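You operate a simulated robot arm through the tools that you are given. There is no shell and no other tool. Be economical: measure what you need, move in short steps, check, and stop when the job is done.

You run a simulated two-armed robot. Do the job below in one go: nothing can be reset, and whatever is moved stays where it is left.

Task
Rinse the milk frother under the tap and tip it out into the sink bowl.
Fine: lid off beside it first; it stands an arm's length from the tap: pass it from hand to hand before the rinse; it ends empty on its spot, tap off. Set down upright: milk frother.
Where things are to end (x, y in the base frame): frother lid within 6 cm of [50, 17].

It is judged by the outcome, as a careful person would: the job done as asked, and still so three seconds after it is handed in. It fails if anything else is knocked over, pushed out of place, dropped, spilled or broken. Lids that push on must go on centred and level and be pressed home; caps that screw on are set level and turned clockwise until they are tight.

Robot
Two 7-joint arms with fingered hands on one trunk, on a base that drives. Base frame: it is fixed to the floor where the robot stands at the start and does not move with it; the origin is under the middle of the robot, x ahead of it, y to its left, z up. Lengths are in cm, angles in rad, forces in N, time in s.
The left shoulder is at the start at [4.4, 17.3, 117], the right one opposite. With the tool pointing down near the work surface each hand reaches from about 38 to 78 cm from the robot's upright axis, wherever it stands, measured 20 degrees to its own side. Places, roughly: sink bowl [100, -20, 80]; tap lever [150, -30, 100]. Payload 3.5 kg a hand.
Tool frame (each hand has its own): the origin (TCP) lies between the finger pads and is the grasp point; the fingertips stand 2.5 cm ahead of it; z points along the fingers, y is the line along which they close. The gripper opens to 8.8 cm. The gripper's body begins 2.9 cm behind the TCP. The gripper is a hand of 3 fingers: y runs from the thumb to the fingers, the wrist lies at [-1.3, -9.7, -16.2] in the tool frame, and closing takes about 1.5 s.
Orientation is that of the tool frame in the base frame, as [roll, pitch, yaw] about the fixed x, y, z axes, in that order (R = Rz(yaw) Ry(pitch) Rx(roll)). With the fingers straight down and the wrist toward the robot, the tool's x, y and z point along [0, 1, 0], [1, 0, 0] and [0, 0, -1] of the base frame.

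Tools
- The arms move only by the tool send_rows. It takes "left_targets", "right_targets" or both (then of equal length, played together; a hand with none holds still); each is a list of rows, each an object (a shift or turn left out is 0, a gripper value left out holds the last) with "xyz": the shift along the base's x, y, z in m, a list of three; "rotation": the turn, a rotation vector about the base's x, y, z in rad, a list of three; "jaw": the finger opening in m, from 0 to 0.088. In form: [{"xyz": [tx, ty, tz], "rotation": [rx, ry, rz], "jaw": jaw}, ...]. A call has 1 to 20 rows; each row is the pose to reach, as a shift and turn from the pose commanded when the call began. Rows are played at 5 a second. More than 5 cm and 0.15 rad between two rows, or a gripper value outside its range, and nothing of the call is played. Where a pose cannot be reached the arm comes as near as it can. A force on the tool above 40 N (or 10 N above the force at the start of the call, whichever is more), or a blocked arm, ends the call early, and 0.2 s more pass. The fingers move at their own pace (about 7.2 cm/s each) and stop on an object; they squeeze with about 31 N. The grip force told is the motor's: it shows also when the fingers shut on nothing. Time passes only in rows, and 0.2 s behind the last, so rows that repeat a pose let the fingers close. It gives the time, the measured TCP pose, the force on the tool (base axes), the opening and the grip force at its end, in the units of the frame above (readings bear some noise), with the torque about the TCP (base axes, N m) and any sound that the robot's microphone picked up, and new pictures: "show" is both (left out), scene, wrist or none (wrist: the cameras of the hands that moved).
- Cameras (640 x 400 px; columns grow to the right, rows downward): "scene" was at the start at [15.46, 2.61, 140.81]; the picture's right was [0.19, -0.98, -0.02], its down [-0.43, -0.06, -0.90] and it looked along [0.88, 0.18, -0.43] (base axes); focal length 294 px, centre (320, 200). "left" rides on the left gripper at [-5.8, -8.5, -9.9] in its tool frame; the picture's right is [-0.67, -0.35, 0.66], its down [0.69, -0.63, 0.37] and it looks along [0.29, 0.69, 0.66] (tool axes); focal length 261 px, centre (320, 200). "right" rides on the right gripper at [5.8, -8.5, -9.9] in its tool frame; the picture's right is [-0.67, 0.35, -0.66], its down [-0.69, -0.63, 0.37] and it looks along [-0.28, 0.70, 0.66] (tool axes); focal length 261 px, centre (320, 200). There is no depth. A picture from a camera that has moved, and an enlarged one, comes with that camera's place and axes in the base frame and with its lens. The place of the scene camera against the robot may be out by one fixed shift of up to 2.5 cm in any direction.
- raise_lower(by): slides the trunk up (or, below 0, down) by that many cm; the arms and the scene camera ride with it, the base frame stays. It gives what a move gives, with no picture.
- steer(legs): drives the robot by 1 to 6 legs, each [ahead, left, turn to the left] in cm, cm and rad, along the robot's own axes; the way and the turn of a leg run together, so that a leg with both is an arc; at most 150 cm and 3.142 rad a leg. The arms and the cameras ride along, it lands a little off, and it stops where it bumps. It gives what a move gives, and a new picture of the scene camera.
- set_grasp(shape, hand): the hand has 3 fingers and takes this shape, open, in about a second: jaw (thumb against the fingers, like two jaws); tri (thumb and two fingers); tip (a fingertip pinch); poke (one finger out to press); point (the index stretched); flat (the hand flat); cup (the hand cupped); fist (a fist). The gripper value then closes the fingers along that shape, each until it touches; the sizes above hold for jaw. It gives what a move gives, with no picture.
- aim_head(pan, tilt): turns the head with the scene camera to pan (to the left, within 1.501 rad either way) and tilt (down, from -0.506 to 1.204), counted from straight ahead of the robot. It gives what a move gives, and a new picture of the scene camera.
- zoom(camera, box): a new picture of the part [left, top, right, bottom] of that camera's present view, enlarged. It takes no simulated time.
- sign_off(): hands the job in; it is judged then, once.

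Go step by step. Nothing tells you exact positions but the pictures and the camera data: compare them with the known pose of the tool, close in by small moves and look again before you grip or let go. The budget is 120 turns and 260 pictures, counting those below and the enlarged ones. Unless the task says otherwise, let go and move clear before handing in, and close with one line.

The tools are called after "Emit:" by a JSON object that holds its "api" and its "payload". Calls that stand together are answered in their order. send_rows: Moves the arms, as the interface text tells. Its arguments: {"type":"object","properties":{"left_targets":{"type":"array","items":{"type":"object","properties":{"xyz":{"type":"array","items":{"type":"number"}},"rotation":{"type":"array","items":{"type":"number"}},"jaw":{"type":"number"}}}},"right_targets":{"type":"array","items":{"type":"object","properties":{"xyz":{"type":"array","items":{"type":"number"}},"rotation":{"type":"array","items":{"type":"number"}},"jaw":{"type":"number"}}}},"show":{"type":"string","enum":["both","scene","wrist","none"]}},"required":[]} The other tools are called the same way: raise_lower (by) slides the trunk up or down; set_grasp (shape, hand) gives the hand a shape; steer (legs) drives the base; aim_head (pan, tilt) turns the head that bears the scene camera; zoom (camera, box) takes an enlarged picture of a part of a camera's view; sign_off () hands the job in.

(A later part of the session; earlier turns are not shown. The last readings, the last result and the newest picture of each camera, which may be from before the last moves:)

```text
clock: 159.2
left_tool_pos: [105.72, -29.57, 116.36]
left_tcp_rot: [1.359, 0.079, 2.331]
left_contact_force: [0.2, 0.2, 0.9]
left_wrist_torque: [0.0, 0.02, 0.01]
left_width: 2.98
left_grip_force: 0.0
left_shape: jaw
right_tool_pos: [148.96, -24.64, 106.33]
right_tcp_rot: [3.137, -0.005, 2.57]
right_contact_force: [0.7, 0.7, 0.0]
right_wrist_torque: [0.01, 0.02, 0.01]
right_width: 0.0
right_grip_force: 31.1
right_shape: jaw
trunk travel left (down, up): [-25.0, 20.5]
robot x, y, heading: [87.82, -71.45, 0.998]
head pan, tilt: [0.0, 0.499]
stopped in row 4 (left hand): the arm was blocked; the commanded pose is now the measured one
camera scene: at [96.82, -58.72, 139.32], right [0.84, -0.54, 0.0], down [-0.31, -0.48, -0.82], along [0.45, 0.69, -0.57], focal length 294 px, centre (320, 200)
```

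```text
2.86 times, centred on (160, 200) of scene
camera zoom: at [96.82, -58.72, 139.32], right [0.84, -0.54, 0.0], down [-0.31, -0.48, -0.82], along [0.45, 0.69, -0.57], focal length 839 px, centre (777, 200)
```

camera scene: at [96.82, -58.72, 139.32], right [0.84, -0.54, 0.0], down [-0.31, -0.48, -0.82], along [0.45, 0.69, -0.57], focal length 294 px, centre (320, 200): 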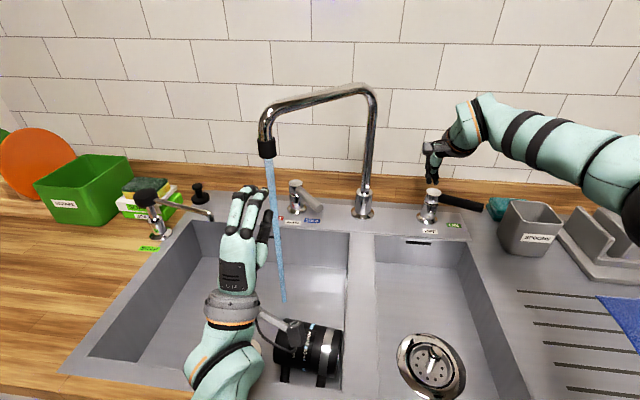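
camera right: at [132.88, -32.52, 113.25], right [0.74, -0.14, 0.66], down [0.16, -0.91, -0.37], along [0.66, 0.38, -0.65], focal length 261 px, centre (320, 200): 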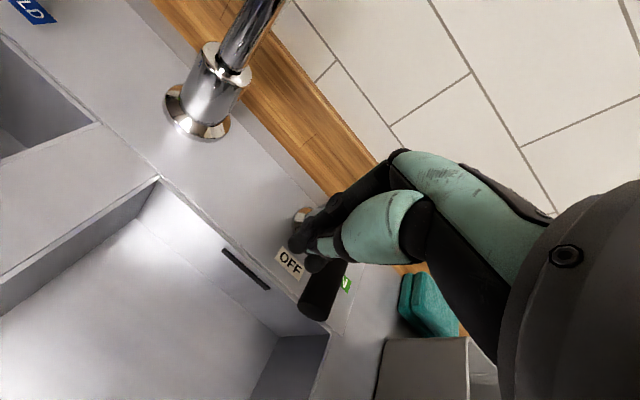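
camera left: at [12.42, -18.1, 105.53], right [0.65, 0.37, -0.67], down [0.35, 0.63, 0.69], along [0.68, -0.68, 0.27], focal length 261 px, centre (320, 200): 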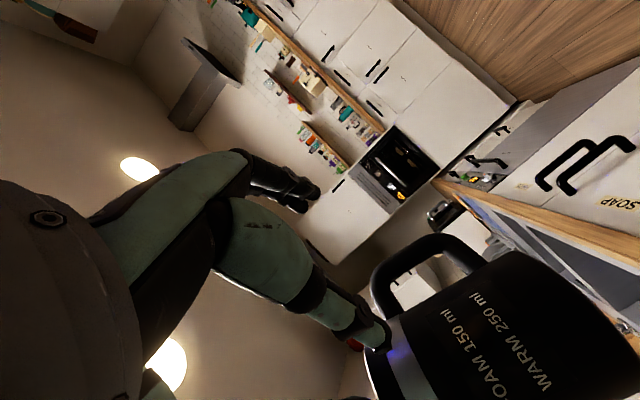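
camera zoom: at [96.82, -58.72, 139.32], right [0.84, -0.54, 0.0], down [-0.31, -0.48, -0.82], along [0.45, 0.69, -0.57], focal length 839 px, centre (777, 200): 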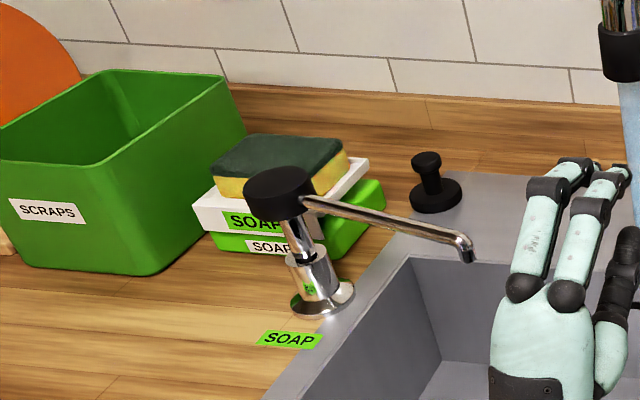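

The soap pump stands fine. The lever is slightly out of the right hand's reach, so I'll shift the base 3 cm ahead and 5 cm right before turning the tap off.

Emit:
{"api": "steer", "payload": {"legs": [[3, -5, 0]]}}

Emit:
{"api": "send_rows", "payload": {"right_targets": [{"xyz": [0.005, -0.015, 0.01], "jaw": 0.05}, {"xyz": [0.01, -0.035, 0.01], "jaw": 0.05}, {"xyz": [0.015, -0.052, 0.01], "jaw": 0.05}, {"xyz": [0.015, -0.052, 0.01], "jaw": 0.05}], "show": "wrist"}}

Emit:
{"api": "zoom", "payload": {"camera": "scene", "box": [360, 120, 520, 250]}}

```text
clock: 160.2
left_tool_pos: [111.33, -29.88, 116.5]
left_tcp_rot: [1.358, 0.08, 2.329]
left_contact_force: [0.0, 0.6, 0.0]
left_wrist_torque: [-0.01, 0.02, -0.05]
left_width: 2.97
left_grip_force: 0.1
left_shape: jaw
right_tool_pos: [154.49, -24.69, 106.37]
right_tcp_rot: [3.138, -0.002, 2.571]
right_contact_force: [-0.6, -0.5, 0.1]
right_wrist_torque: [-0.04, -0.02, -0.01]
right_width: 0.0
right_grip_force: 31.0
right_shape: jaw
trunk travel left (down, up): [-25.0, 20.5]
robot x, y, heading: [93.54, -71.49, 0.995]
head pan, tilt: [0.0, 0.499]
camera scene: at [102.37, -58.95, 139.35], right [0.84, -0.54, 0.0], down [-0.31, -0.48, -0.82], along [0.45, 0.69, -0.57], focal length 294 px, centre (320, 200)
```

scene: 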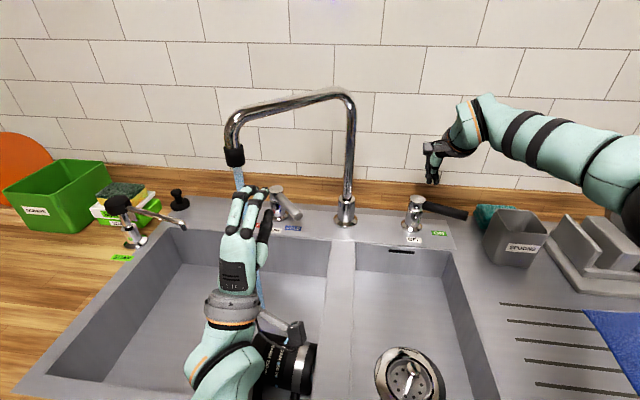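

```text
clock: 161.2
left_tool_pos: [111.33, -29.77, 116.37]
left_tcp_rot: [1.359, 0.079, 2.329]
left_contact_force: [-0.1, -0.3, -0.7]
left_wrist_torque: [-0.01, -0.01, 0.01]
left_width: 2.98
left_grip_force: 0.1
left_shape: jaw
right_tool_pos: [156.13, -30.03, 107.29]
right_tcp_rot: [3.136, -0.001, 2.57]
right_contact_force: [-0.6, -0.2, -0.9]
right_wrist_torque: [0.02, -0.01, 0.0]
right_width: 5.01
right_grip_force: 0.0
right_shape: jaw
trunk travel left (down, up): [-25.0, 20.5]
robot x, y, heading: [93.76, -71.37, 0.993]
head pan, tilt: [0.0, 0.499]
camera right: at [146.55, -34.14, 117.26], right [0.75, -0.07, 0.66], down [0.24, -0.9, -0.37], along [0.62, 0.43, -0.66], focal length 261 px, centre (320, 200)
```

right: 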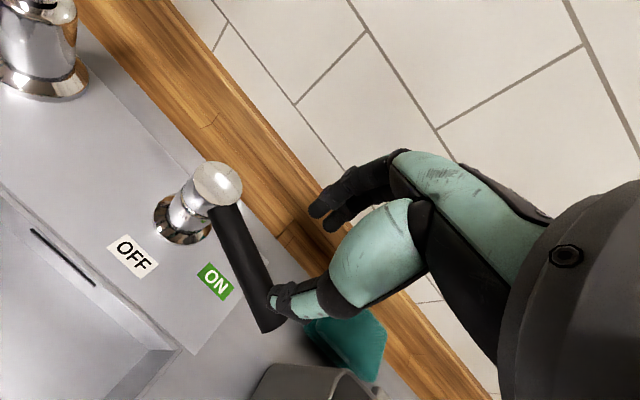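

```text
3.08 times, centred on (440, 185) of scene
camera zoom: at [102.5, -58.89, 139.33], right [0.84, -0.54, 0.0], down [-0.31, -0.48, -0.82], along [0.45, 0.69, -0.57], focal length 903 px, centre (-49, 246)
```

zoom: 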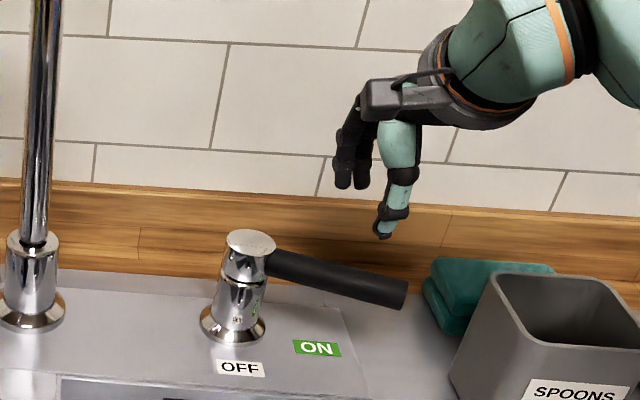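

The hand is over the lever. I'll open wider, lower astride it and sweep it clockwise back to OFF.

Emit:
{"api": "send_rows", "payload": {"right_targets": [{"xyz": [-0.008, -0.005, 0], "jaw": 0.062}, {"xyz": [-0.008, -0.005, -0.03], "jaw": 0.062}, {"xyz": [-0.008, -0.005, -0.06]}, {"xyz": [-0.008, -0.005, -0.08]}, {"xyz": [-0.024, -0.013, -0.08], "rotation": [0, 0, -0.12]}, {"xyz": [-0.043, -0.017, -0.08], "rotation": [0, 0, -0.25]}, {"xyz": [-0.062, -0.015, -0.08], "rotation": [0, 0, -0.38]}, {"xyz": [-0.08, -0.008, -0.08], "rotation": [0, 0, -0.5]}, {"xyz": [-0.092, 0.002, -0.08], "rotation": [0, 0, -0.62]}, {"xyz": [-0.097, 0.008, -0.08], "rotation": [0, 0, -0.7]}], "show": "scene"}}

Emit:
{"api": "zoom", "payload": {"camera": "scene", "box": [360, 120, 520, 250]}}

```text
clock: 163.4
left_tool_pos: [111.75, -30.03, 116.55]
left_tcp_rot: [1.359, 0.076, 2.328]
left_contact_force: [0.2, 0.0, 0.3]
left_wrist_torque: [0.0, 0.05, 0.02]
left_width: 2.97
left_grip_force: 0.0
left_shape: jaw
right_tool_pos: [146.83, -29.52, 99.29]
right_tcp_rot: [3.137, -0.004, 1.867]
right_contact_force: [9.5, -11.7, -1.1]
right_wrist_torque: [-0.08, 0.0, -0.6]
right_width: 6.35
right_grip_force: 0.0
right_shape: jaw
trunk travel left (down, up): [-25.0, 20.5]
robot x, y, heading: [93.82, -71.57, 0.994]
head pan, tilt: [0.0, 0.499]
camera scene: at [102.85, -59.19, 139.33], right [0.84, -0.55, 0.0], down [-0.31, -0.48, -0.82], along [0.45, 0.69, -0.57], focal length 294 px, centre (320, 200)
```

scene: 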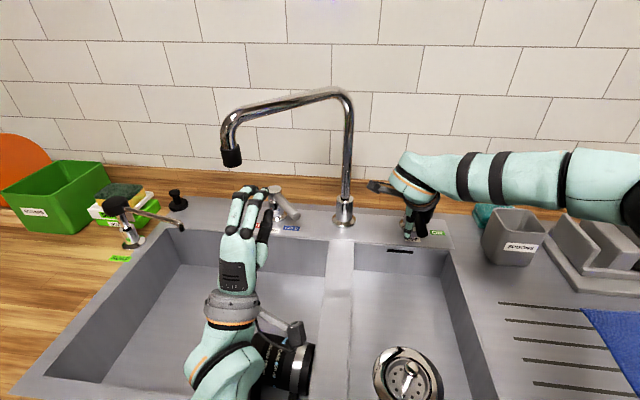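

```text
3.08 times, centred on (440, 185) of scene
camera zoom: at [102.85, -59.19, 139.33], right [0.84, -0.55, 0.0], down [-0.31, -0.48, -0.82], along [0.45, 0.69, -0.57], focal length 903 px, centre (-49, 246)
```

zoom: 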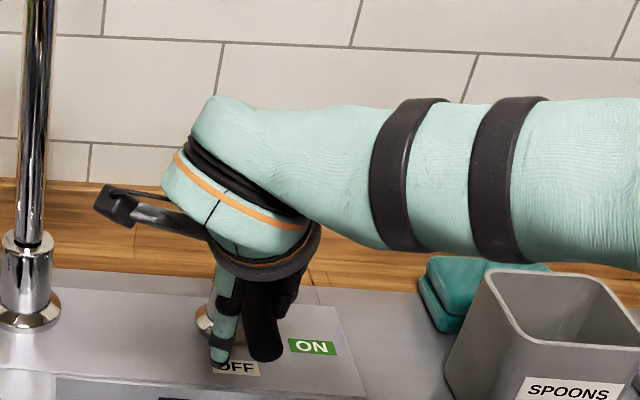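

The tap is off again. Now I'll clear the right hand and turn the left one fingers-down above the frother to retrieve it from the bowl.

Emit:
{"api": "send_rows", "payload": {"left_targets": [{"rotation": [-0.096, 0.1, 0]}, {"rotation": [-0.19, 0.2, 0]}, {"rotation": [-0.29, 0.3, 0]}, {"rotation": [-0.385, 0.4, 0]}, {"rotation": [-0.48, 0.5, 0]}, {"rotation": [-0.575, 0.6, 0]}, {"rotation": [-0.67, 0.7, 0]}, {"rotation": [-0.765, 0.8, 0]}, {"rotation": [-0.86, 0.9, 0]}, {"rotation": [-0.955, 1.0, 0]}, {"rotation": [-1.05, 1.1, 0]}, {"rotation": [-1.14, 1.2, 0]}, {"rotation": [-1.226, 1.29, 0], "jaw": 0.088}, {"rotation": [-1.226, 1.29, 0], "xyz": [-0.02, 0.015, 0], "jaw": 0.088}], "right_targets": [{"xyz": [0, 0, 0.03]}, {"xyz": [0, 0, 0.07]}, {"xyz": [0, 0, 0.11]}, {"xyz": [0.02, -0.02, 0.13]}, {"xyz": [0.04, -0.05, 0.13]}, {"xyz": [0.05, -0.09, 0.13]}, {"xyz": [0.05, -0.13, 0.13]}, {"xyz": [0.05, -0.16, 0.13]}, {"xyz": [0.05, -0.18, 0.13]}, {"xyz": [0.05, -0.2, 0.13]}, {"xyz": [0.05, -0.22, 0.13]}, {"xyz": [0.05, -0.22, 0.13]}, {"xyz": [0.05, -0.22, 0.13]}, {"xyz": [0.05, -0.22, 0.13]}], "show": "both"}}

```text
clock: 164.1
left_tool_pos: [111.18, -29.47, 113.82]
left_tcp_rot: [1.745, -0.103, 2.359]
left_contact_force: [-0.2, 0.0, -0.2]
left_wrist_torque: [-0.02, -0.02, 0.02]
left_width: 3.0
left_grip_force: 0.1
left_shape: jaw
right_tool_pos: [146.5, -29.19, 108.5]
right_tcp_rot: [3.138, -0.004, 1.873]
right_contact_force: [0.2, 0.0, 0.7]
right_wrist_torque: [0.0, 0.01, 0.01]
right_width: 6.23
right_grip_force: 0.1
right_shape: jaw
trunk travel left (down, up): [-25.0, 20.5]
robot x, y, heading: [93.64, -71.27, 0.999]
head pan, tilt: [0.0, 0.499]
stopped in row 3 (left hand): the arm was blocked; the commanded pose is now the measured one
camera scene: at [102.62, -58.94, 139.32], right [0.84, -0.54, 0.0], down [-0.31, -0.48, -0.82], along [0.44, 0.69, -0.57], focal length 294 px, centre (320, 200)
camera right: at [136.58, -26.29, 118.52], right [0.53, -0.54, 0.65], down [-0.4, -0.84, -0.37], along [0.75, -0.06, -0.66], focal length 261 px, centre (320, 200)
camera left: at [106.81, -41.05, 106.58], right [0.85, -0.02, -0.52], down [-0.36, 0.71, -0.61], along [0.38, 0.71, 0.6], focal length 261 px, centre (320, 200)
```

scene: 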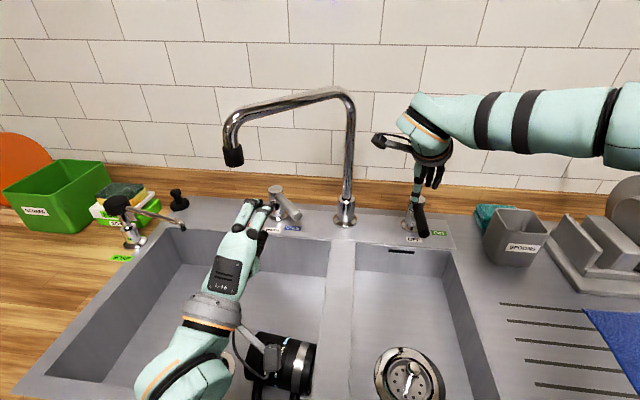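
right: 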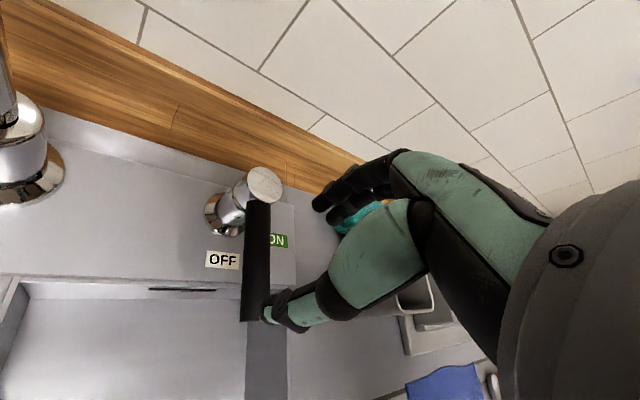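
left: 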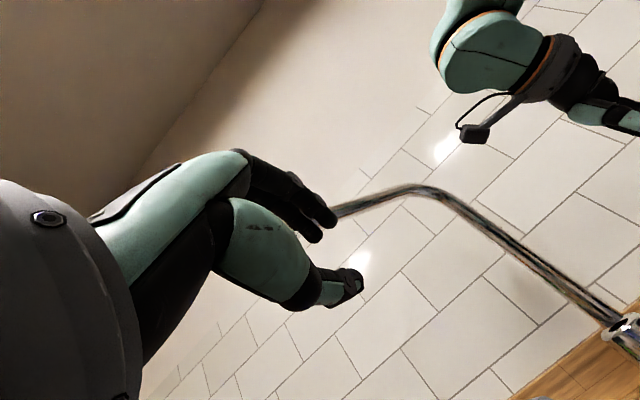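

The low left elbow is catching on the counter front. I'll raise the trunk so the elbow clears it, then carry on.

Emit:
{"api": "raise_lower", "payload": {"by": 16}}

Emit:
{"api": "send_rows", "payload": {"left_targets": [{"rotation": [-0.096, 0.1, 0]}, {"rotation": [-0.19, 0.2, 0]}, {"rotation": [-0.29, 0.3, 0]}, {"rotation": [-0.385, 0.4, 0]}, {"rotation": [-0.48, 0.5, 0]}, {"rotation": [-0.575, 0.6, 0]}, {"rotation": [-0.67, 0.7, 0]}, {"rotation": [-0.765, 0.8, 0]}, {"rotation": [-0.86, 0.9, 0]}, {"rotation": [-0.955, 1.0, 0]}, {"rotation": [-0.97, 1.01, 0], "jaw": 0.088}, {"rotation": [-0.97, 1.01, 0]}], "right_targets": [{"xyz": [0.01, -0.03, 0]}, {"xyz": [0.02, -0.06, 0]}, {"xyz": [0.03, -0.09, 0]}, {"xyz": [0.04, -0.12, 0]}, {"xyz": [0.04, -0.15, 0]}, {"xyz": [0.04, -0.18, 0]}, {"xyz": [0.04, -0.2, 0]}, {"xyz": [0.04, -0.22, 0]}, {"xyz": [0.04, -0.22, 0]}, {"xyz": [0.04, -0.22, 0]}, {"xyz": [0.04, -0.22, 0]}, {"xyz": [0.04, -0.22, 0]}], "show": "scene"}}

```text
clock: 165.9
left_tool_pos: [111.1, -29.53, 129.89]
left_tcp_rot: [1.744, -0.099, 2.359]
left_contact_force: [0.2, -0.2, 0.3]
left_wrist_torque: [-0.02, -0.01, -0.02]
left_width: 2.97
left_grip_force: 0.1
left_shape: jaw
right_tool_pos: [146.53, -29.03, 124.55]
right_tcp_rot: [3.138, -0.004, 1.874]
right_contact_force: [-0.2, 0.1, 0.1]
right_wrist_torque: [-0.03, -0.01, 0.02]
right_width: 6.21
right_grip_force: 0.1
right_shape: jaw
trunk travel left (down, up): [-41.0, 4.5]
robot x, y, heading: [93.54, -71.17, 0.993]
head pan, tilt: [0.0, 0.499]
```

```text
clock: 167.0
left_tool_pos: [108.84, -26.91, 128.56]
left_tcp_rot: [2.35, -0.251, 2.361]
left_contact_force: [0.3, 0.2, -0.2]
left_wrist_torque: [0.02, 0.02, 0.03]
left_width: 3.0
left_grip_force: 0.1
left_shape: jaw
right_tool_pos: [150.5, -41.62, 124.59]
right_tcp_rot: [3.137, -0.004, 1.872]
right_contact_force: [0.1, -1.2, 0.4]
right_wrist_torque: [-0.01, -0.04, 0.0]
right_width: 6.21
right_grip_force: 0.0
right_shape: jaw
trunk travel left (down, up): [-41.0, 4.5]
robot x, y, heading: [93.88, -71.65, 0.994]
head pan, tilt: [0.0, 0.499]
stopped in row 5 (left hand): the arm was blocked; the commanded pose is now the measured one
camera scene: at [99.65, -63.78, 156.89], right [0.84, -0.54, 0.0], down [-0.26, -0.41, -0.88], along [0.48, 0.73, -0.48], focal length 294 px, centre (320, 200)
```

scene: 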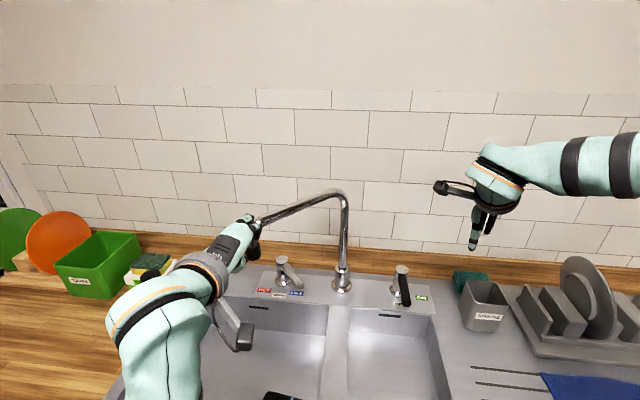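

The body is being tilted: the left arm presses on something at this close range. I'll back the base off 14 cm to free it.

Emit:
{"api": "steer", "payload": {"legs": [[-14, 0, 0]]}}

```text
clock: 168.4
left_tool_pos: [101.28, -38.41, 128.27]
left_tcp_rot: [2.351, -0.249, 2.36]
left_contact_force: [-0.1, 0.2, -0.6]
left_wrist_torque: [0.01, 0.0, -0.02]
left_width: 3.03
left_grip_force: 0.0
left_shape: jaw
right_tool_pos: [142.95, -53.15, 124.46]
right_tcp_rot: [3.139, -0.002, 1.871]
right_contact_force: [0.4, 0.3, 0.3]
right_wrist_torque: [0.0, 0.02, 0.02]
right_width: 6.23
right_grip_force: 0.1
right_shape: jaw
trunk travel left (down, up): [-41.0, 4.5]
robot x, y, heading: [86.1, -83.59, 0.994]
head pan, tilt: [0.0, 0.499]
camera scene: at [92.08, -75.1, 156.86], right [0.84, -0.54, 0.0], down [-0.26, -0.41, -0.87], along [0.47, 0.73, -0.49], focal length 294 px, centre (320, 200)
```

scene: 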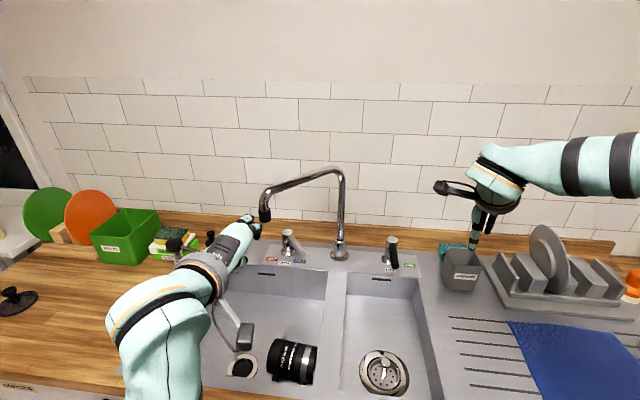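

The left arm seems folded against the body itself. I'll extend the left hand forward and outward to relax it.

Emit:
{"api": "send_rows", "payload": {"left_targets": [{"xyz": [0, 0.03, 0]}, {"xyz": [0, 0.06, 0]}, {"xyz": [0, 0.09, 0]}, {"xyz": [0, 0.12, 0]}, {"xyz": [0, 0.12, 0], "rotation": [-0.096, 0.1, 0]}, {"xyz": [0, 0.12, 0], "rotation": [-0.19, 0.2, 0]}, {"xyz": [0, 0.12, 0], "rotation": [-0.29, 0.3, 0]}, {"xyz": [0, 0.12, 0], "rotation": [-0.385, 0.4, 0]}, {"xyz": [0, 0.12, 0], "rotation": [-0.48, 0.5, 0]}, {"xyz": [0, 0.12, 0], "rotation": [-0.55, 0.57, 0]}], "show": "scene"}}

```text
clock: 170.6
left_tool_pos: [101.19, -26.68, 128.48]
left_tcp_rot: [-3.122, -0.188, 2.174]
left_contact_force: [0.2, -0.4, 0.0]
left_wrist_torque: [-0.05, -0.03, 0.04]
left_width: 3.03
left_grip_force: 0.0
left_shape: jaw
right_tool_pos: [142.7, -53.5, 124.65]
right_tcp_rot: [3.137, -0.004, 1.873]
right_contact_force: [0.1, -0.3, 0.2]
right_wrist_torque: [0.03, 0.04, -0.01]
right_width: 6.21
right_grip_force: 0.1
right_shape: jaw
trunk travel left (down, up): [-41.0, 4.5]
robot x, y, heading: [86.41, -83.36, 0.996]
head pan, tilt: [0.0, 0.499]
camera scene: at [91.93, -75.41, 156.88], right [0.84, -0.54, 0.0], down [-0.26, -0.41, -0.87], along [0.47, 0.73, -0.48], focal length 294 px, centre (320, 200)
```

scene: 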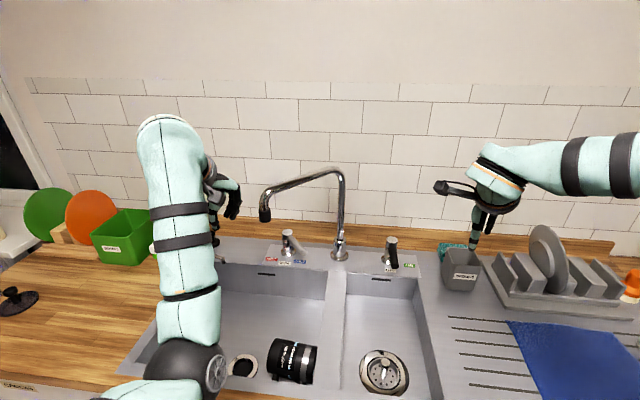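

The left hand is now fingers-down and relaxed. I'll measure the frother in the bowl closely.

Emit:
{"api": "zoom", "payload": {"camera": "scene", "box": [230, 310, 350, 400]}}

Emit:
{"api": "zoom", "payload": {"camera": "left", "box": [240, 60, 640, 400]}}

```text
4.44 times, centred on (290, 355) of scene
camera zoom: at [91.93, -75.41, 156.88], right [0.84, -0.54, 0.0], down [-0.26, -0.41, -0.87], along [0.47, 0.73, -0.48], focal length 1304 px, centre (453, -489)
```

zoom: 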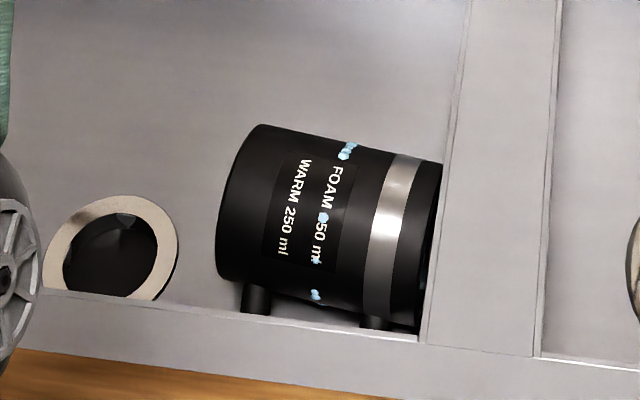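

```text
1.18 times, centred on (440, 230) of left
camera zoom: at [98.59, -37.51, 137.3], right [0.01, -0.64, -0.76], down [-0.94, 0.25, -0.22], along [0.33, 0.72, -0.61], focal length 307 px, centre (179, 165)
```

zoom: 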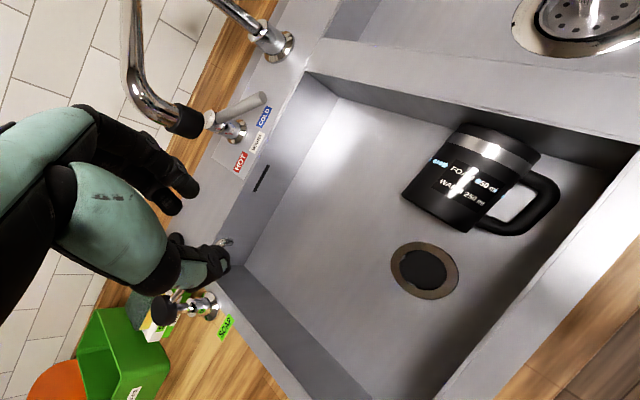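

The handle lies flat toward me, so its loop opens upward, and the body runs from (107, -28) to (115, -37). I can grip the body at its middle from above with the thumb through the loop. I'll align the left hand over it.

Emit:
{"api": "send_rows", "payload": {"left_targets": [{"xyz": [0.02, -0.012, -0.01], "rotation": [-0.05, -0.035, 0.035], "jaw": 0.088}, {"xyz": [0.04, -0.024, -0.03], "rotation": [-0.1, -0.07, 0.07]}, {"xyz": [0.06, -0.036, -0.06], "rotation": [-0.154, -0.106, 0.11]}, {"xyz": [0.08, -0.047, -0.09], "rotation": [-0.154, -0.106, 0.11]}, {"xyz": [0.095, -0.055, -0.13], "rotation": [-0.154, -0.106, 0.11]}, {"xyz": [0.099, -0.058, -0.17], "rotation": [-0.154, -0.106, 0.11]}, {"xyz": [0.099, -0.058, -0.21], "rotation": [-0.154, -0.106, 0.11]}, {"xyz": [0.099, -0.058, -0.25], "rotation": [-0.154, -0.106, 0.11]}, {"xyz": [0.099, -0.058, -0.29], "rotation": [-0.154, -0.106, 0.11]}, {"xyz": [0.099, -0.058, -0.29], "rotation": [-0.154, -0.106, 0.11]}], "show": "both"}}

```text
clock: 173.0
left_tool_pos: [108.21, -29.02, 99.93]
left_tcp_rot: [-3.126, -0.067, 2.325]
left_contact_force: [-0.6, 0.4, 0.0]
left_wrist_torque: [-0.01, -0.02, 0.02]
left_width: 8.78
left_grip_force: 0.0
left_shape: jaw
right_tool_pos: [142.75, -53.4, 124.59]
right_tcp_rot: [3.137, -0.003, 1.874]
right_contact_force: [-0.1, 0.2, 0.6]
right_wrist_torque: [-0.01, 0.01, -0.01]
right_width: 6.2
right_grip_force: 0.0
right_shape: jaw
trunk travel left (down, up): [-41.0, 4.5]
robot x, y, heading: [86.5, -83.32, 0.992]
head pan, tilt: [0.0, 0.499]
stopped in row 10 (left hand): the arm was blocked; the commanded pose is now the measured one
camera scene: at [91.86, -75.38, 156.89], right [0.84, -0.54, 0.0], down [-0.26, -0.41, -0.87], along [0.47, 0.73, -0.48], focal length 294 px, centre (320, 200)
camera left: at [106.62, -39.32, 109.74], right [0.17, -0.7, -0.69], down [-0.95, 0.08, -0.31], along [0.27, 0.71, -0.65], focal length 261 px, centre (320, 200)
```

scene: 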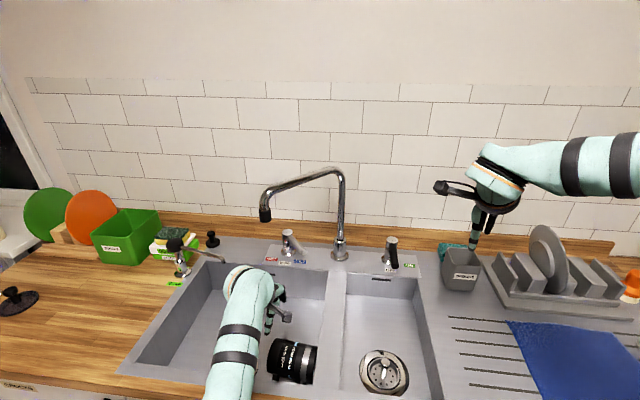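
left: 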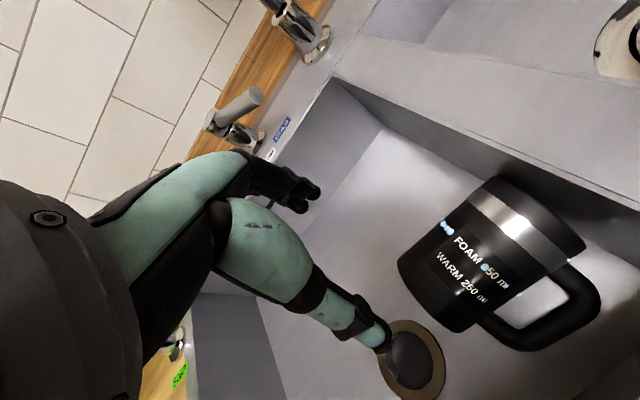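

The left elbow catches the counter when reaching low, but the right arm's high elbow suits it, and its hand can later swing the frother upright. I'll raise the left clear and bring the right over the frother.

Emit:
{"api": "send_rows", "payload": {"left_targets": [{"xyz": [-0.01, 0.007, 0.03]}, {"xyz": [-0.02, 0.013, 0.07]}, {"xyz": [-0.04, 0.026, 0.11]}, {"xyz": [-0.06, 0.04, 0.15]}, {"xyz": [-0.08, 0.052, 0.18]}, {"xyz": [-0.1, 0.065, 0.2]}, {"xyz": [-0.12, 0.08, 0.2]}, {"xyz": [-0.12, 0.08, 0.2]}, {"xyz": [-0.12, 0.08, 0.2]}, {"xyz": [-0.12, 0.08, 0.2]}, {"xyz": [-0.12, 0.08, 0.2]}, {"xyz": [-0.12, 0.08, 0.2]}, {"xyz": [-0.12, 0.08, 0.2]}], "right_targets": [{"xyz": [-0.02, 0.013, 0], "rotation": [0, 0, 0.04], "jaw": 0.088}, {"xyz": [-0.045, 0.03, 0], "rotation": [0, 0, 0.1]}, {"xyz": [-0.08, 0.053, 0], "rotation": [0, 0, 0.16]}, {"xyz": [-0.115, 0.076, 0], "rotation": [0, 0, 0.22]}, {"xyz": [-0.15, 0.1, -0.01], "rotation": [0, 0, 0.28]}, {"xyz": [-0.185, 0.123, -0.02], "rotation": [0, 0, 0.34]}, {"xyz": [-0.22, 0.146, -0.03], "rotation": [0, 0, 0.412]}, {"xyz": [-0.255, 0.169, -0.05], "rotation": [0, 0, 0.412]}, {"xyz": [-0.285, 0.19, -0.08], "rotation": [0, 0, 0.412]}, {"xyz": [-0.305, 0.202, -0.12], "rotation": [0, 0, 0.412]}, {"xyz": [-0.316, 0.209, -0.16], "rotation": [0, 0, 0.412]}, {"xyz": [-0.316, 0.209, -0.2], "rotation": [0, 0, 0.412]}, {"xyz": [-0.316, 0.209, -0.24], "rotation": [0, 0, 0.412]}], "show": "both"}}

```text
clock: 175.8
left_tool_pos: [96.72, -21.34, 119.82]
left_tcp_rot: [-3.124, -0.058, 2.321]
left_contact_force: [0.5, 0.2, -0.4]
left_wrist_torque: [0.01, 0.01, 0.03]
left_width: 8.78
left_grip_force: 0.1
left_shape: jaw
right_tool_pos: [111.04, -32.51, 100.41]
right_tcp_rot: [3.14, -0.005, 2.283]
right_contact_force: [0.1, -0.3, -1.1]
right_wrist_torque: [-0.05, 0.02, 0.02]
right_width: 8.79
right_grip_force: 0.0
right_shape: jaw
trunk travel left (down, up): [-41.0, 4.5]
robot x, y, heading: [86.48, -83.16, 0.992]
head pan, tilt: [0.0, 0.499]
camera scene: at [91.86, -75.33, 156.88], right [0.84, -0.54, 0.0], down [-0.26, -0.41, -0.87], along [0.47, 0.73, -0.48], focal length 294 px, centre (320, 200)
camera right: at [100.74, -33.95, 110.44], right [0.7, -0.28, 0.65], down [-0.03, -0.93, -0.37], along [0.71, 0.24, -0.66], focal length 261 px, centre (320, 200)
camera left: at [94.95, -31.6, 129.67], right [0.17, -0.71, -0.69], down [-0.95, 0.08, -0.31], along [0.28, 0.7, -0.66], focal length 261 px, centre (320, 200)
```

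scene: 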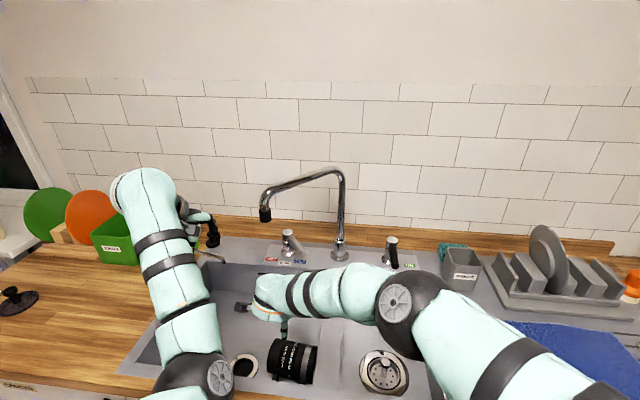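
right: 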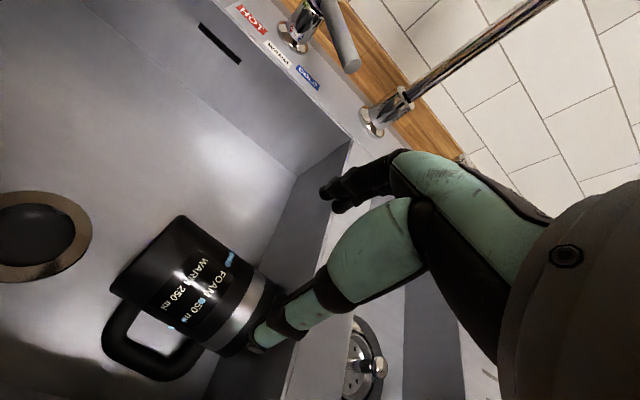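
left: 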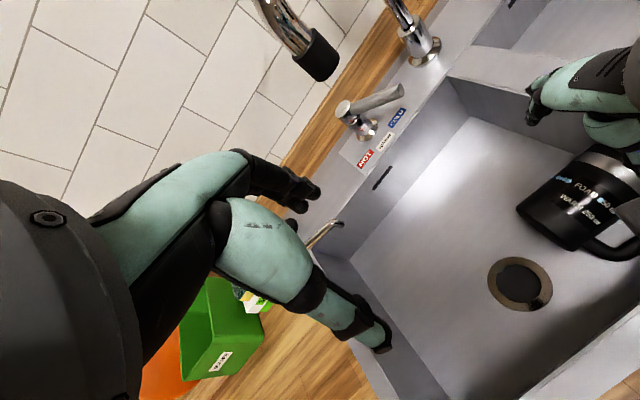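

The right hand is centred on the frother; the loop's middle is about 1 cm nearer the base. I'll shift for that, descend and close on the body.

Emit:
{"api": "send_rows", "payload": {"right_targets": [{"xyz": [-0.004, 0.006, -0.03], "rotation": [0, 0, 0.04]}, {"xyz": [-0.004, 0.006, -0.07], "rotation": [0, 0, 0.04]}, {"xyz": [-0.004, 0.006, -0.11], "rotation": [0, 0, 0.04]}, {"xyz": [-0.004, 0.006, -0.14], "rotation": [0, 0, 0.04]}, {"xyz": [-0.004, 0.006, -0.16], "rotation": [0, 0, 0.04]}, {"xyz": [-0.004, 0.006, -0.172], "rotation": [0, 0, 0.04]}, {"xyz": [-0.004, 0.006, -0.178], "rotation": [0, 0, 0.04]}, {"xyz": [-0.004, 0.006, -0.178], "rotation": [0, 0, 0.04]}], "show": "wrist"}}

```text
clock: 177.6
left_tool_pos: [96.66, -21.41, 119.98]
left_tcp_rot: [-3.123, -0.06, 2.322]
left_contact_force: [-0.2, -0.3, -0.4]
left_wrist_torque: [0.01, 0.01, -0.01]
left_width: 8.76
left_grip_force: 0.0
left_shape: jaw
right_tool_pos: [109.23, -37.66, 85.72]
right_tcp_rot: [3.132, -0.003, 2.329]
right_contact_force: [2.4, 11.3, 24.8]
right_wrist_torque: [1.23, -1.09, 0.26]
right_width: 8.53
right_grip_force: 0.0
right_shape: jaw
right hand out of reach, approached as far as the arm can: row 2, 3, 4, 5, 6, 7, 8
trunk travel left (down, up): [-41.0, 4.5]
robot x, y, heading: [86.05, -83.35, 0.997]
head pan, tilt: [0.0, 0.499]
camera right: at [98.98, -39.47, 95.66], right [0.71, -0.25, 0.66], down [0.02, -0.93, -0.37], along [0.7, 0.28, -0.66], focal length 261 px, centre (320, 200)
```

right: 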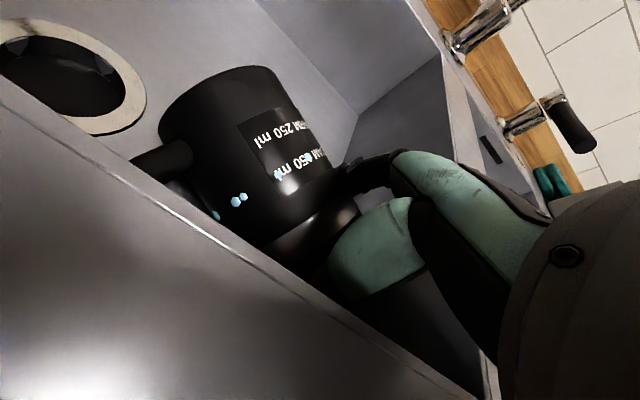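

With the trunk raised the right can't reach that low, and it slid short. I'll lift off, draw the left hand back, and lower the trunk again.

Emit:
{"api": "send_rows", "payload": {"right_targets": [{"xyz": [0, 0, 0.03]}, {"xyz": [0, 0.005, 0.07]}, {"xyz": [0.005, 0.02, 0.11]}, {"xyz": [0.01, 0.035, 0.15]}, {"xyz": [0.015, 0.055, 0.18]}, {"xyz": [0.015, 0.057, 0.21]}], "left_targets": [{"xyz": [-0.01, -0.01, 0.01]}, {"xyz": [-0.02, -0.02, 0.02]}, {"xyz": [-0.03, -0.03, 0.03]}, {"xyz": [-0.04, -0.045, 0.04]}, {"xyz": [-0.05, -0.06, 0.05]}, {"xyz": [-0.05, -0.07, 0.06]}], "show": "none"}}

Emit:
{"api": "raise_lower", "payload": {"by": -14}}

Emit:
{"api": "zoom", "payload": {"camera": "right", "box": [0, 0, 640, 400]}}

```text
clock: 179.2
left_tool_pos: [88.82, -26.68, 126.81]
left_tcp_rot: [-3.137, -0.088, 2.387]
left_contact_force: [1.0, 0.0, -0.5]
left_wrist_torque: [0.02, 0.0, -0.02]
left_width: 8.73
left_grip_force: 0.0
left_shape: jaw
right_tool_pos: [110.75, -32.0, 106.66]
right_tcp_rot: [3.138, -0.005, 2.325]
right_contact_force: [0.1, -0.8, 0.5]
right_wrist_torque: [0.01, 0.03, 0.01]
right_width: 8.77
right_grip_force: 0.2
right_shape: jaw
trunk travel left (down, up): [-41.0, 4.5]
robot x, y, heading: [85.93, -83.5, 0.994]
head pan, tilt: [0.0, 0.499]
stopped in row 6 (left hand): the arm was blocked; the commanded pose is now the measured one
```

```text
clock: 180.8
left_tool_pos: [85.93, -25.43, 113.44]
left_tcp_rot: [3.135, -0.097, 2.458]
left_contact_force: [-0.6, 0.1, -0.6]
left_wrist_torque: [-0.06, 0.0, -0.01]
left_width: 8.76
left_grip_force: 0.0
left_shape: jaw
right_tool_pos: [110.74, -32.1, 92.63]
right_tcp_rot: [3.138, -0.004, 2.326]
right_contact_force: [0.1, -0.2, 0.6]
right_wrist_torque: [-0.02, 0.0, -0.01]
right_width: 8.75
right_grip_force: 0.0
right_shape: jaw
trunk travel left (down, up): [-27.0, 18.5]
robot x, y, heading: [86.44, -83.03, 0.998]
head pan, tilt: [0.0, 0.499]
```

```text
1.00 times, centred on (320, 200) of right (not enlarged: the box is as wide or as high as the picture)
camera zoom: at [100.47, -33.94, 102.6], right [0.71, -0.25, 0.65], down [0.01, -0.93, -0.37], along [0.7, 0.27, -0.66], focal length 261 px, centre (320, 200)
```

zoom: 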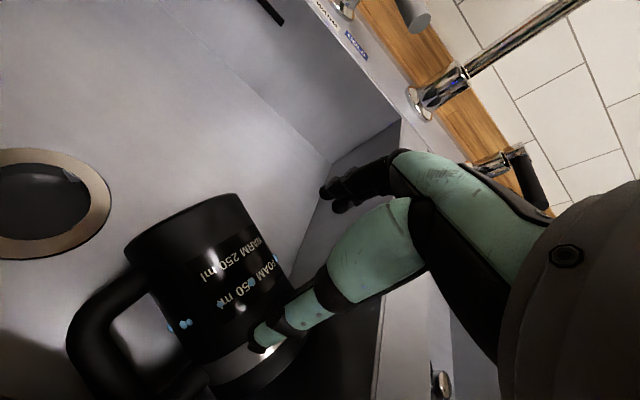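

The frother has been nudged round about 20°. Its axis now points at -68°, loop middle 6 cm from the base. I'll re-align, descend and close.

Emit:
{"api": "send_rows", "payload": {"right_targets": [{"xyz": [-0.004, -0.004, 0], "rotation": [0, 0, -0.13]}, {"xyz": [-0.009, -0.008, 0], "rotation": [0, 0, -0.26]}, {"xyz": [-0.013, -0.012, 0], "rotation": [0, 0, -0.375]}, {"xyz": [-0.013, -0.012, -0.03], "rotation": [0, 0, -0.375]}, {"xyz": [-0.013, -0.012, -0.06], "rotation": [0, 0, -0.375]}, {"xyz": [-0.013, -0.012, -0.08], "rotation": [0, 0, -0.375]}, {"xyz": [-0.013, -0.012, -0.095], "rotation": [0, 0, -0.375]}, {"xyz": [-0.013, -0.012, -0.1], "rotation": [0, 0, -0.375]}, {"xyz": [-0.013, -0.012, -0.1], "rotation": [0, 0, -0.375]}], "show": "both"}}

```text
clock: 182.8
left_tool_pos: [86.21, -25.39, 113.97]
left_tcp_rot: [3.127, -0.092, 2.461]
left_contact_force: [0.3, -1.3, -0.7]
left_wrist_torque: [0.0, -0.01, -0.02]
left_width: 8.79
left_grip_force: 0.1
left_shape: jaw
right_tool_pos: [109.44, -33.35, 82.7]
right_tcp_rot: [3.135, -0.007, 1.951]
right_contact_force: [8.0, 5.2, 23.2]
right_wrist_torque: [0.43, -0.74, 0.04]
right_width: 8.8
right_grip_force: 0.1
right_shape: jaw
trunk travel left (down, up): [-27.0, 18.5]
robot x, y, heading: [86.19, -83.15, 0.995]
head pan, tilt: [0.0, 0.499]
camera scene: at [94.32, -71.75, 141.67], right [0.84, -0.54, 0.0], down [-0.3, -0.47, -0.83], along [0.45, 0.7, -0.56], focal length 294 px, centre (320, 200)
camera right: at [99.36, -31.34, 92.78], right [0.57, -0.5, 0.65], down [-0.33, -0.87, -0.38], along [0.75, 0.0, -0.66], focal length 261 px, centre (320, 200)
```

scene: 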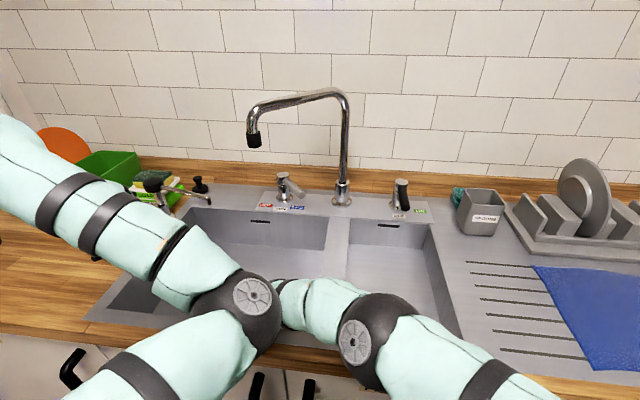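
right: 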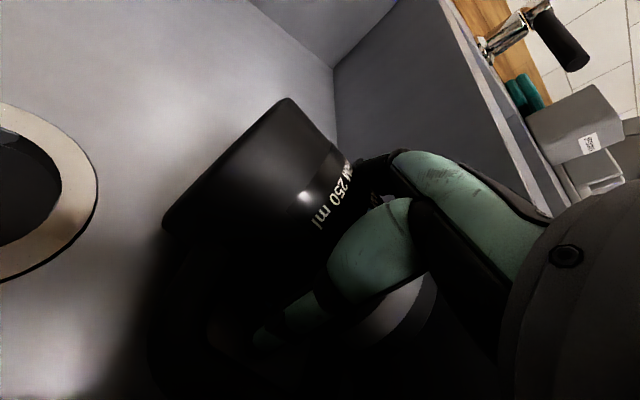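

The hand sits astride the body. I'll ease up slightly and close.

Emit:
{"api": "send_rows", "payload": {"right_targets": [{"xyz": [0, 0, 0.005], "jaw": 0.088}, {"xyz": [0, 0, 0.005], "jaw": 0.06}, {"xyz": [0, 0, 0.005], "jaw": 0.03}, {"xyz": [0, 0, 0.005], "jaw": 0.0}, {"xyz": [0, 0, 0.005], "jaw": 0.0}, {"xyz": [0, 0, 0.005], "jaw": 0.0}, {"xyz": [0, 0, 0.005], "jaw": 0.0}, {"xyz": [0, 0, 0.02], "jaw": 0.0}, {"xyz": [0, 0, 0.05], "jaw": 0.0}, {"xyz": [0, 0, 0.09], "jaw": 0.0}, {"xyz": [0, 0, 0.13], "jaw": 0.0}, {"xyz": [0, 0, 0.16], "jaw": 0.0}], "show": "both"}}

```text
clock: 185.4
left_tool_pos: [86.19, -25.4, 113.71]
left_tcp_rot: [3.127, -0.092, 2.458]
left_contact_force: [-0.2, -0.4, -0.4]
left_wrist_torque: [-0.03, 0.0, 0.0]
left_width: 8.77
left_grip_force: 0.1
left_shape: jaw
right_tool_pos: [109.48, -33.17, 98.59]
right_tcp_rot: [3.138, -0.004, 1.951]
right_contact_force: [0.0, -0.5, -3.0]
right_wrist_torque: [-0.05, -0.04, 0.01]
right_width: 7.09
right_grip_force: 31.1
right_shape: jaw
trunk travel left (down, up): [-27.0, 18.5]
robot x, y, heading: [85.98, -83.33, 1.002]
head pan, tilt: [0.0, 0.499]
camera scene: at [94.37, -71.5, 141.63], right [0.84, -0.54, 0.0], down [-0.3, -0.47, -0.83], along [0.45, 0.7, -0.56], focal length 294 px, centre (320, 200)
camera right: at [99.32, -31.29, 108.62], right [0.57, -0.5, 0.65], down [-0.33, -0.87, -0.37], along [0.75, 0.0, -0.66], focal length 261 px, centre (320, 200)
```

scene: 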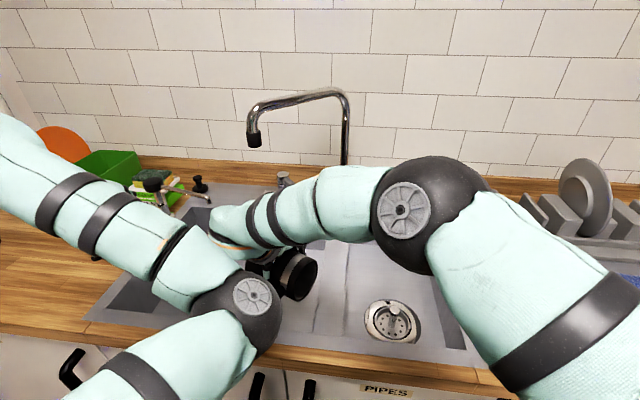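
right: 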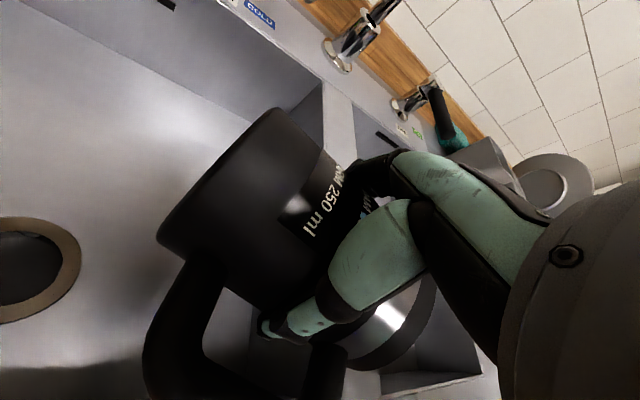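

I have the frother by its body, thumb through the loop, weight balanced. I'll lift it clear, back the robot off, carry it to the right side and pitch the hand up there.

Emit:
{"api": "send_rows", "payload": {"right_targets": [{"xyz": [0, 0, 0.03]}, {"xyz": [0, 0, 0.06]}, {"xyz": [0, 0, 0.09]}, {"xyz": [0, 0, 0.12]}], "show": "none"}}

Emit:
{"api": "steer", "payload": {"legs": [[-30, 0, 0]]}}

Emit:
{"api": "send_rows", "payload": {"right_targets": [{"xyz": [0.029, -0.026, 0], "rotation": [0, 0, 0.05]}, {"xyz": [0.058, -0.053, 0], "rotation": [0, 0, 0.1]}, {"xyz": [0.087, -0.079, 0], "rotation": [0, 0, 0.16]}, {"xyz": [0.116, -0.106, 0], "rotation": [0, 0, 0.22]}, {"xyz": [0.145, -0.132, 0], "rotation": [0, 0, 0.28]}, {"xyz": [0.174, -0.159, 0], "rotation": [0, 0, 0.34]}, {"xyz": [0.203, -0.185, 0], "rotation": [0, 0, 0.4]}, {"xyz": [0.232, -0.212, 0], "rotation": [0, 0, 0.46]}, {"xyz": [0.261, -0.238, 0], "rotation": [0, 0, 0.52]}, {"xyz": [0.29, -0.265, 0], "rotation": [0, 0, 0.58]}, {"xyz": [0.319, -0.291, 0], "rotation": [0, 0, 0.62]}, {"xyz": [0.345, -0.315, 0], "rotation": [0, 0, 0.62]}], "show": "none"}}

Emit:
{"api": "aim_head", "payload": {"pan": -0.5, "tilt": 0.45}}

```text
clock: 186.4
left_tool_pos: [86.08, -25.43, 113.79]
left_tcp_rot: [3.126, -0.092, 2.459]
left_contact_force: [0.3, 0.3, -0.2]
left_wrist_torque: [0.0, -0.01, 0.01]
left_width: 8.77
left_grip_force: 0.2
left_shape: jaw
right_tool_pos: [109.74, -33.45, 110.08]
right_tcp_rot: [-3.136, 0.002, 1.942]
right_contact_force: [-0.2, 0.3, -4.0]
right_wrist_torque: [-0.09, -0.05, 0.03]
right_width: 7.08
right_grip_force: 31.0
right_shape: jaw
trunk travel left (down, up): [-27.0, 18.5]
robot x, y, heading: [85.83, -83.12, 0.996]
head pan, tilt: [0.0, 0.499]
```

```text
clock: 188.5
left_tool_pos: [69.93, -50.48, 113.59]
left_tcp_rot: [3.127, -0.094, 2.458]
left_contact_force: [0.2, 0.2, -0.8]
left_wrist_torque: [-0.05, 0.03, 0.0]
left_width: 8.78
left_grip_force: 0.1
left_shape: jaw
right_tool_pos: [93.55, -58.14, 110.5]
right_tcp_rot: [-3.14, -0.005, 1.942]
right_contact_force: [-1.1, 0.7, -3.7]
right_wrist_torque: [-0.03, -0.07, -0.02]
right_width: 7.09
right_grip_force: 31.1
right_shape: jaw
trunk travel left (down, up): [-27.0, 18.5]
robot x, y, heading: [69.86, -108.29, 0.991]
head pan, tilt: [0.0, 0.499]
camera scene: at [78.2, -96.49, 141.6], right [0.84, -0.54, 0.0], down [-0.3, -0.47, -0.83], along [0.45, 0.7, -0.56], focal length 294 px, centre (320, 200)
```

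scene: 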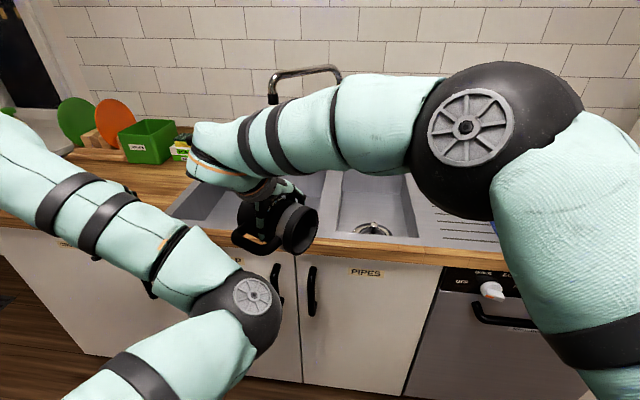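

```text
clock: 191.1
left_tool_pos: [69.81, -50.37, 113.96]
left_tcp_rot: [3.124, -0.093, 2.466]
left_contact_force: [0.5, 0.1, 0.6]
left_wrist_torque: [0.0, -0.03, 0.03]
left_width: 8.8
left_grip_force: 0.0
left_shape: jaw
right_tool_pos: [128.22, -89.97, 110.68]
right_tcp_rot: [3.141, -0.01, 2.563]
right_contact_force: [0.9, -0.1, -4.1]
right_wrist_torque: [0.02, -0.08, 0.0]
right_width: 7.07
right_grip_force: 31.2
right_shape: jaw
trunk travel left (down, up): [-27.0, 18.5]
robot x, y, heading: [69.7, -108.57, 0.994]
head pan, tilt: [0.0, 0.499]
```

```text
clock: 192.0
left_tool_pos: [69.64, -50.4, 113.95]
left_tcp_rot: [3.126, -0.093, 2.465]
left_contact_force: [-0.6, -0.8, 0.0]
left_wrist_torque: [-0.02, -0.03, 0.03]
left_width: 8.77
left_grip_force: 0.1
left_shape: jaw
right_tool_pos: [128.05, -89.95, 110.56]
right_tcp_rot: [-3.139, -0.009, 2.561]
right_contact_force: [0.2, -0.3, -4.1]
right_wrist_torque: [-0.01, -0.08, -0.02]
right_width: 7.06
right_grip_force: 30.6
right_shape: jaw
trunk travel left (down, up): [-27.0, 18.5]
robot x, y, heading: [70.15, -108.35, 0.991]
head pan, tilt: [-0.499, 0.45]
camera scene: at [81.32, -99.87, 142.17], right [0.48, -0.88, 0.04], down [-0.43, -0.28, -0.86], along [0.77, 0.39, -0.51], focal length 294 px, centre (320, 200)
```

scene: 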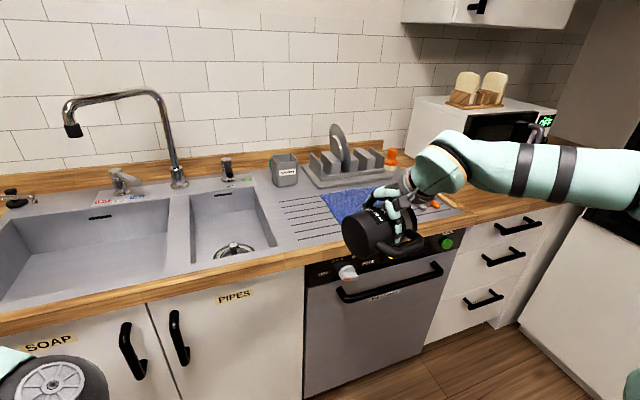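

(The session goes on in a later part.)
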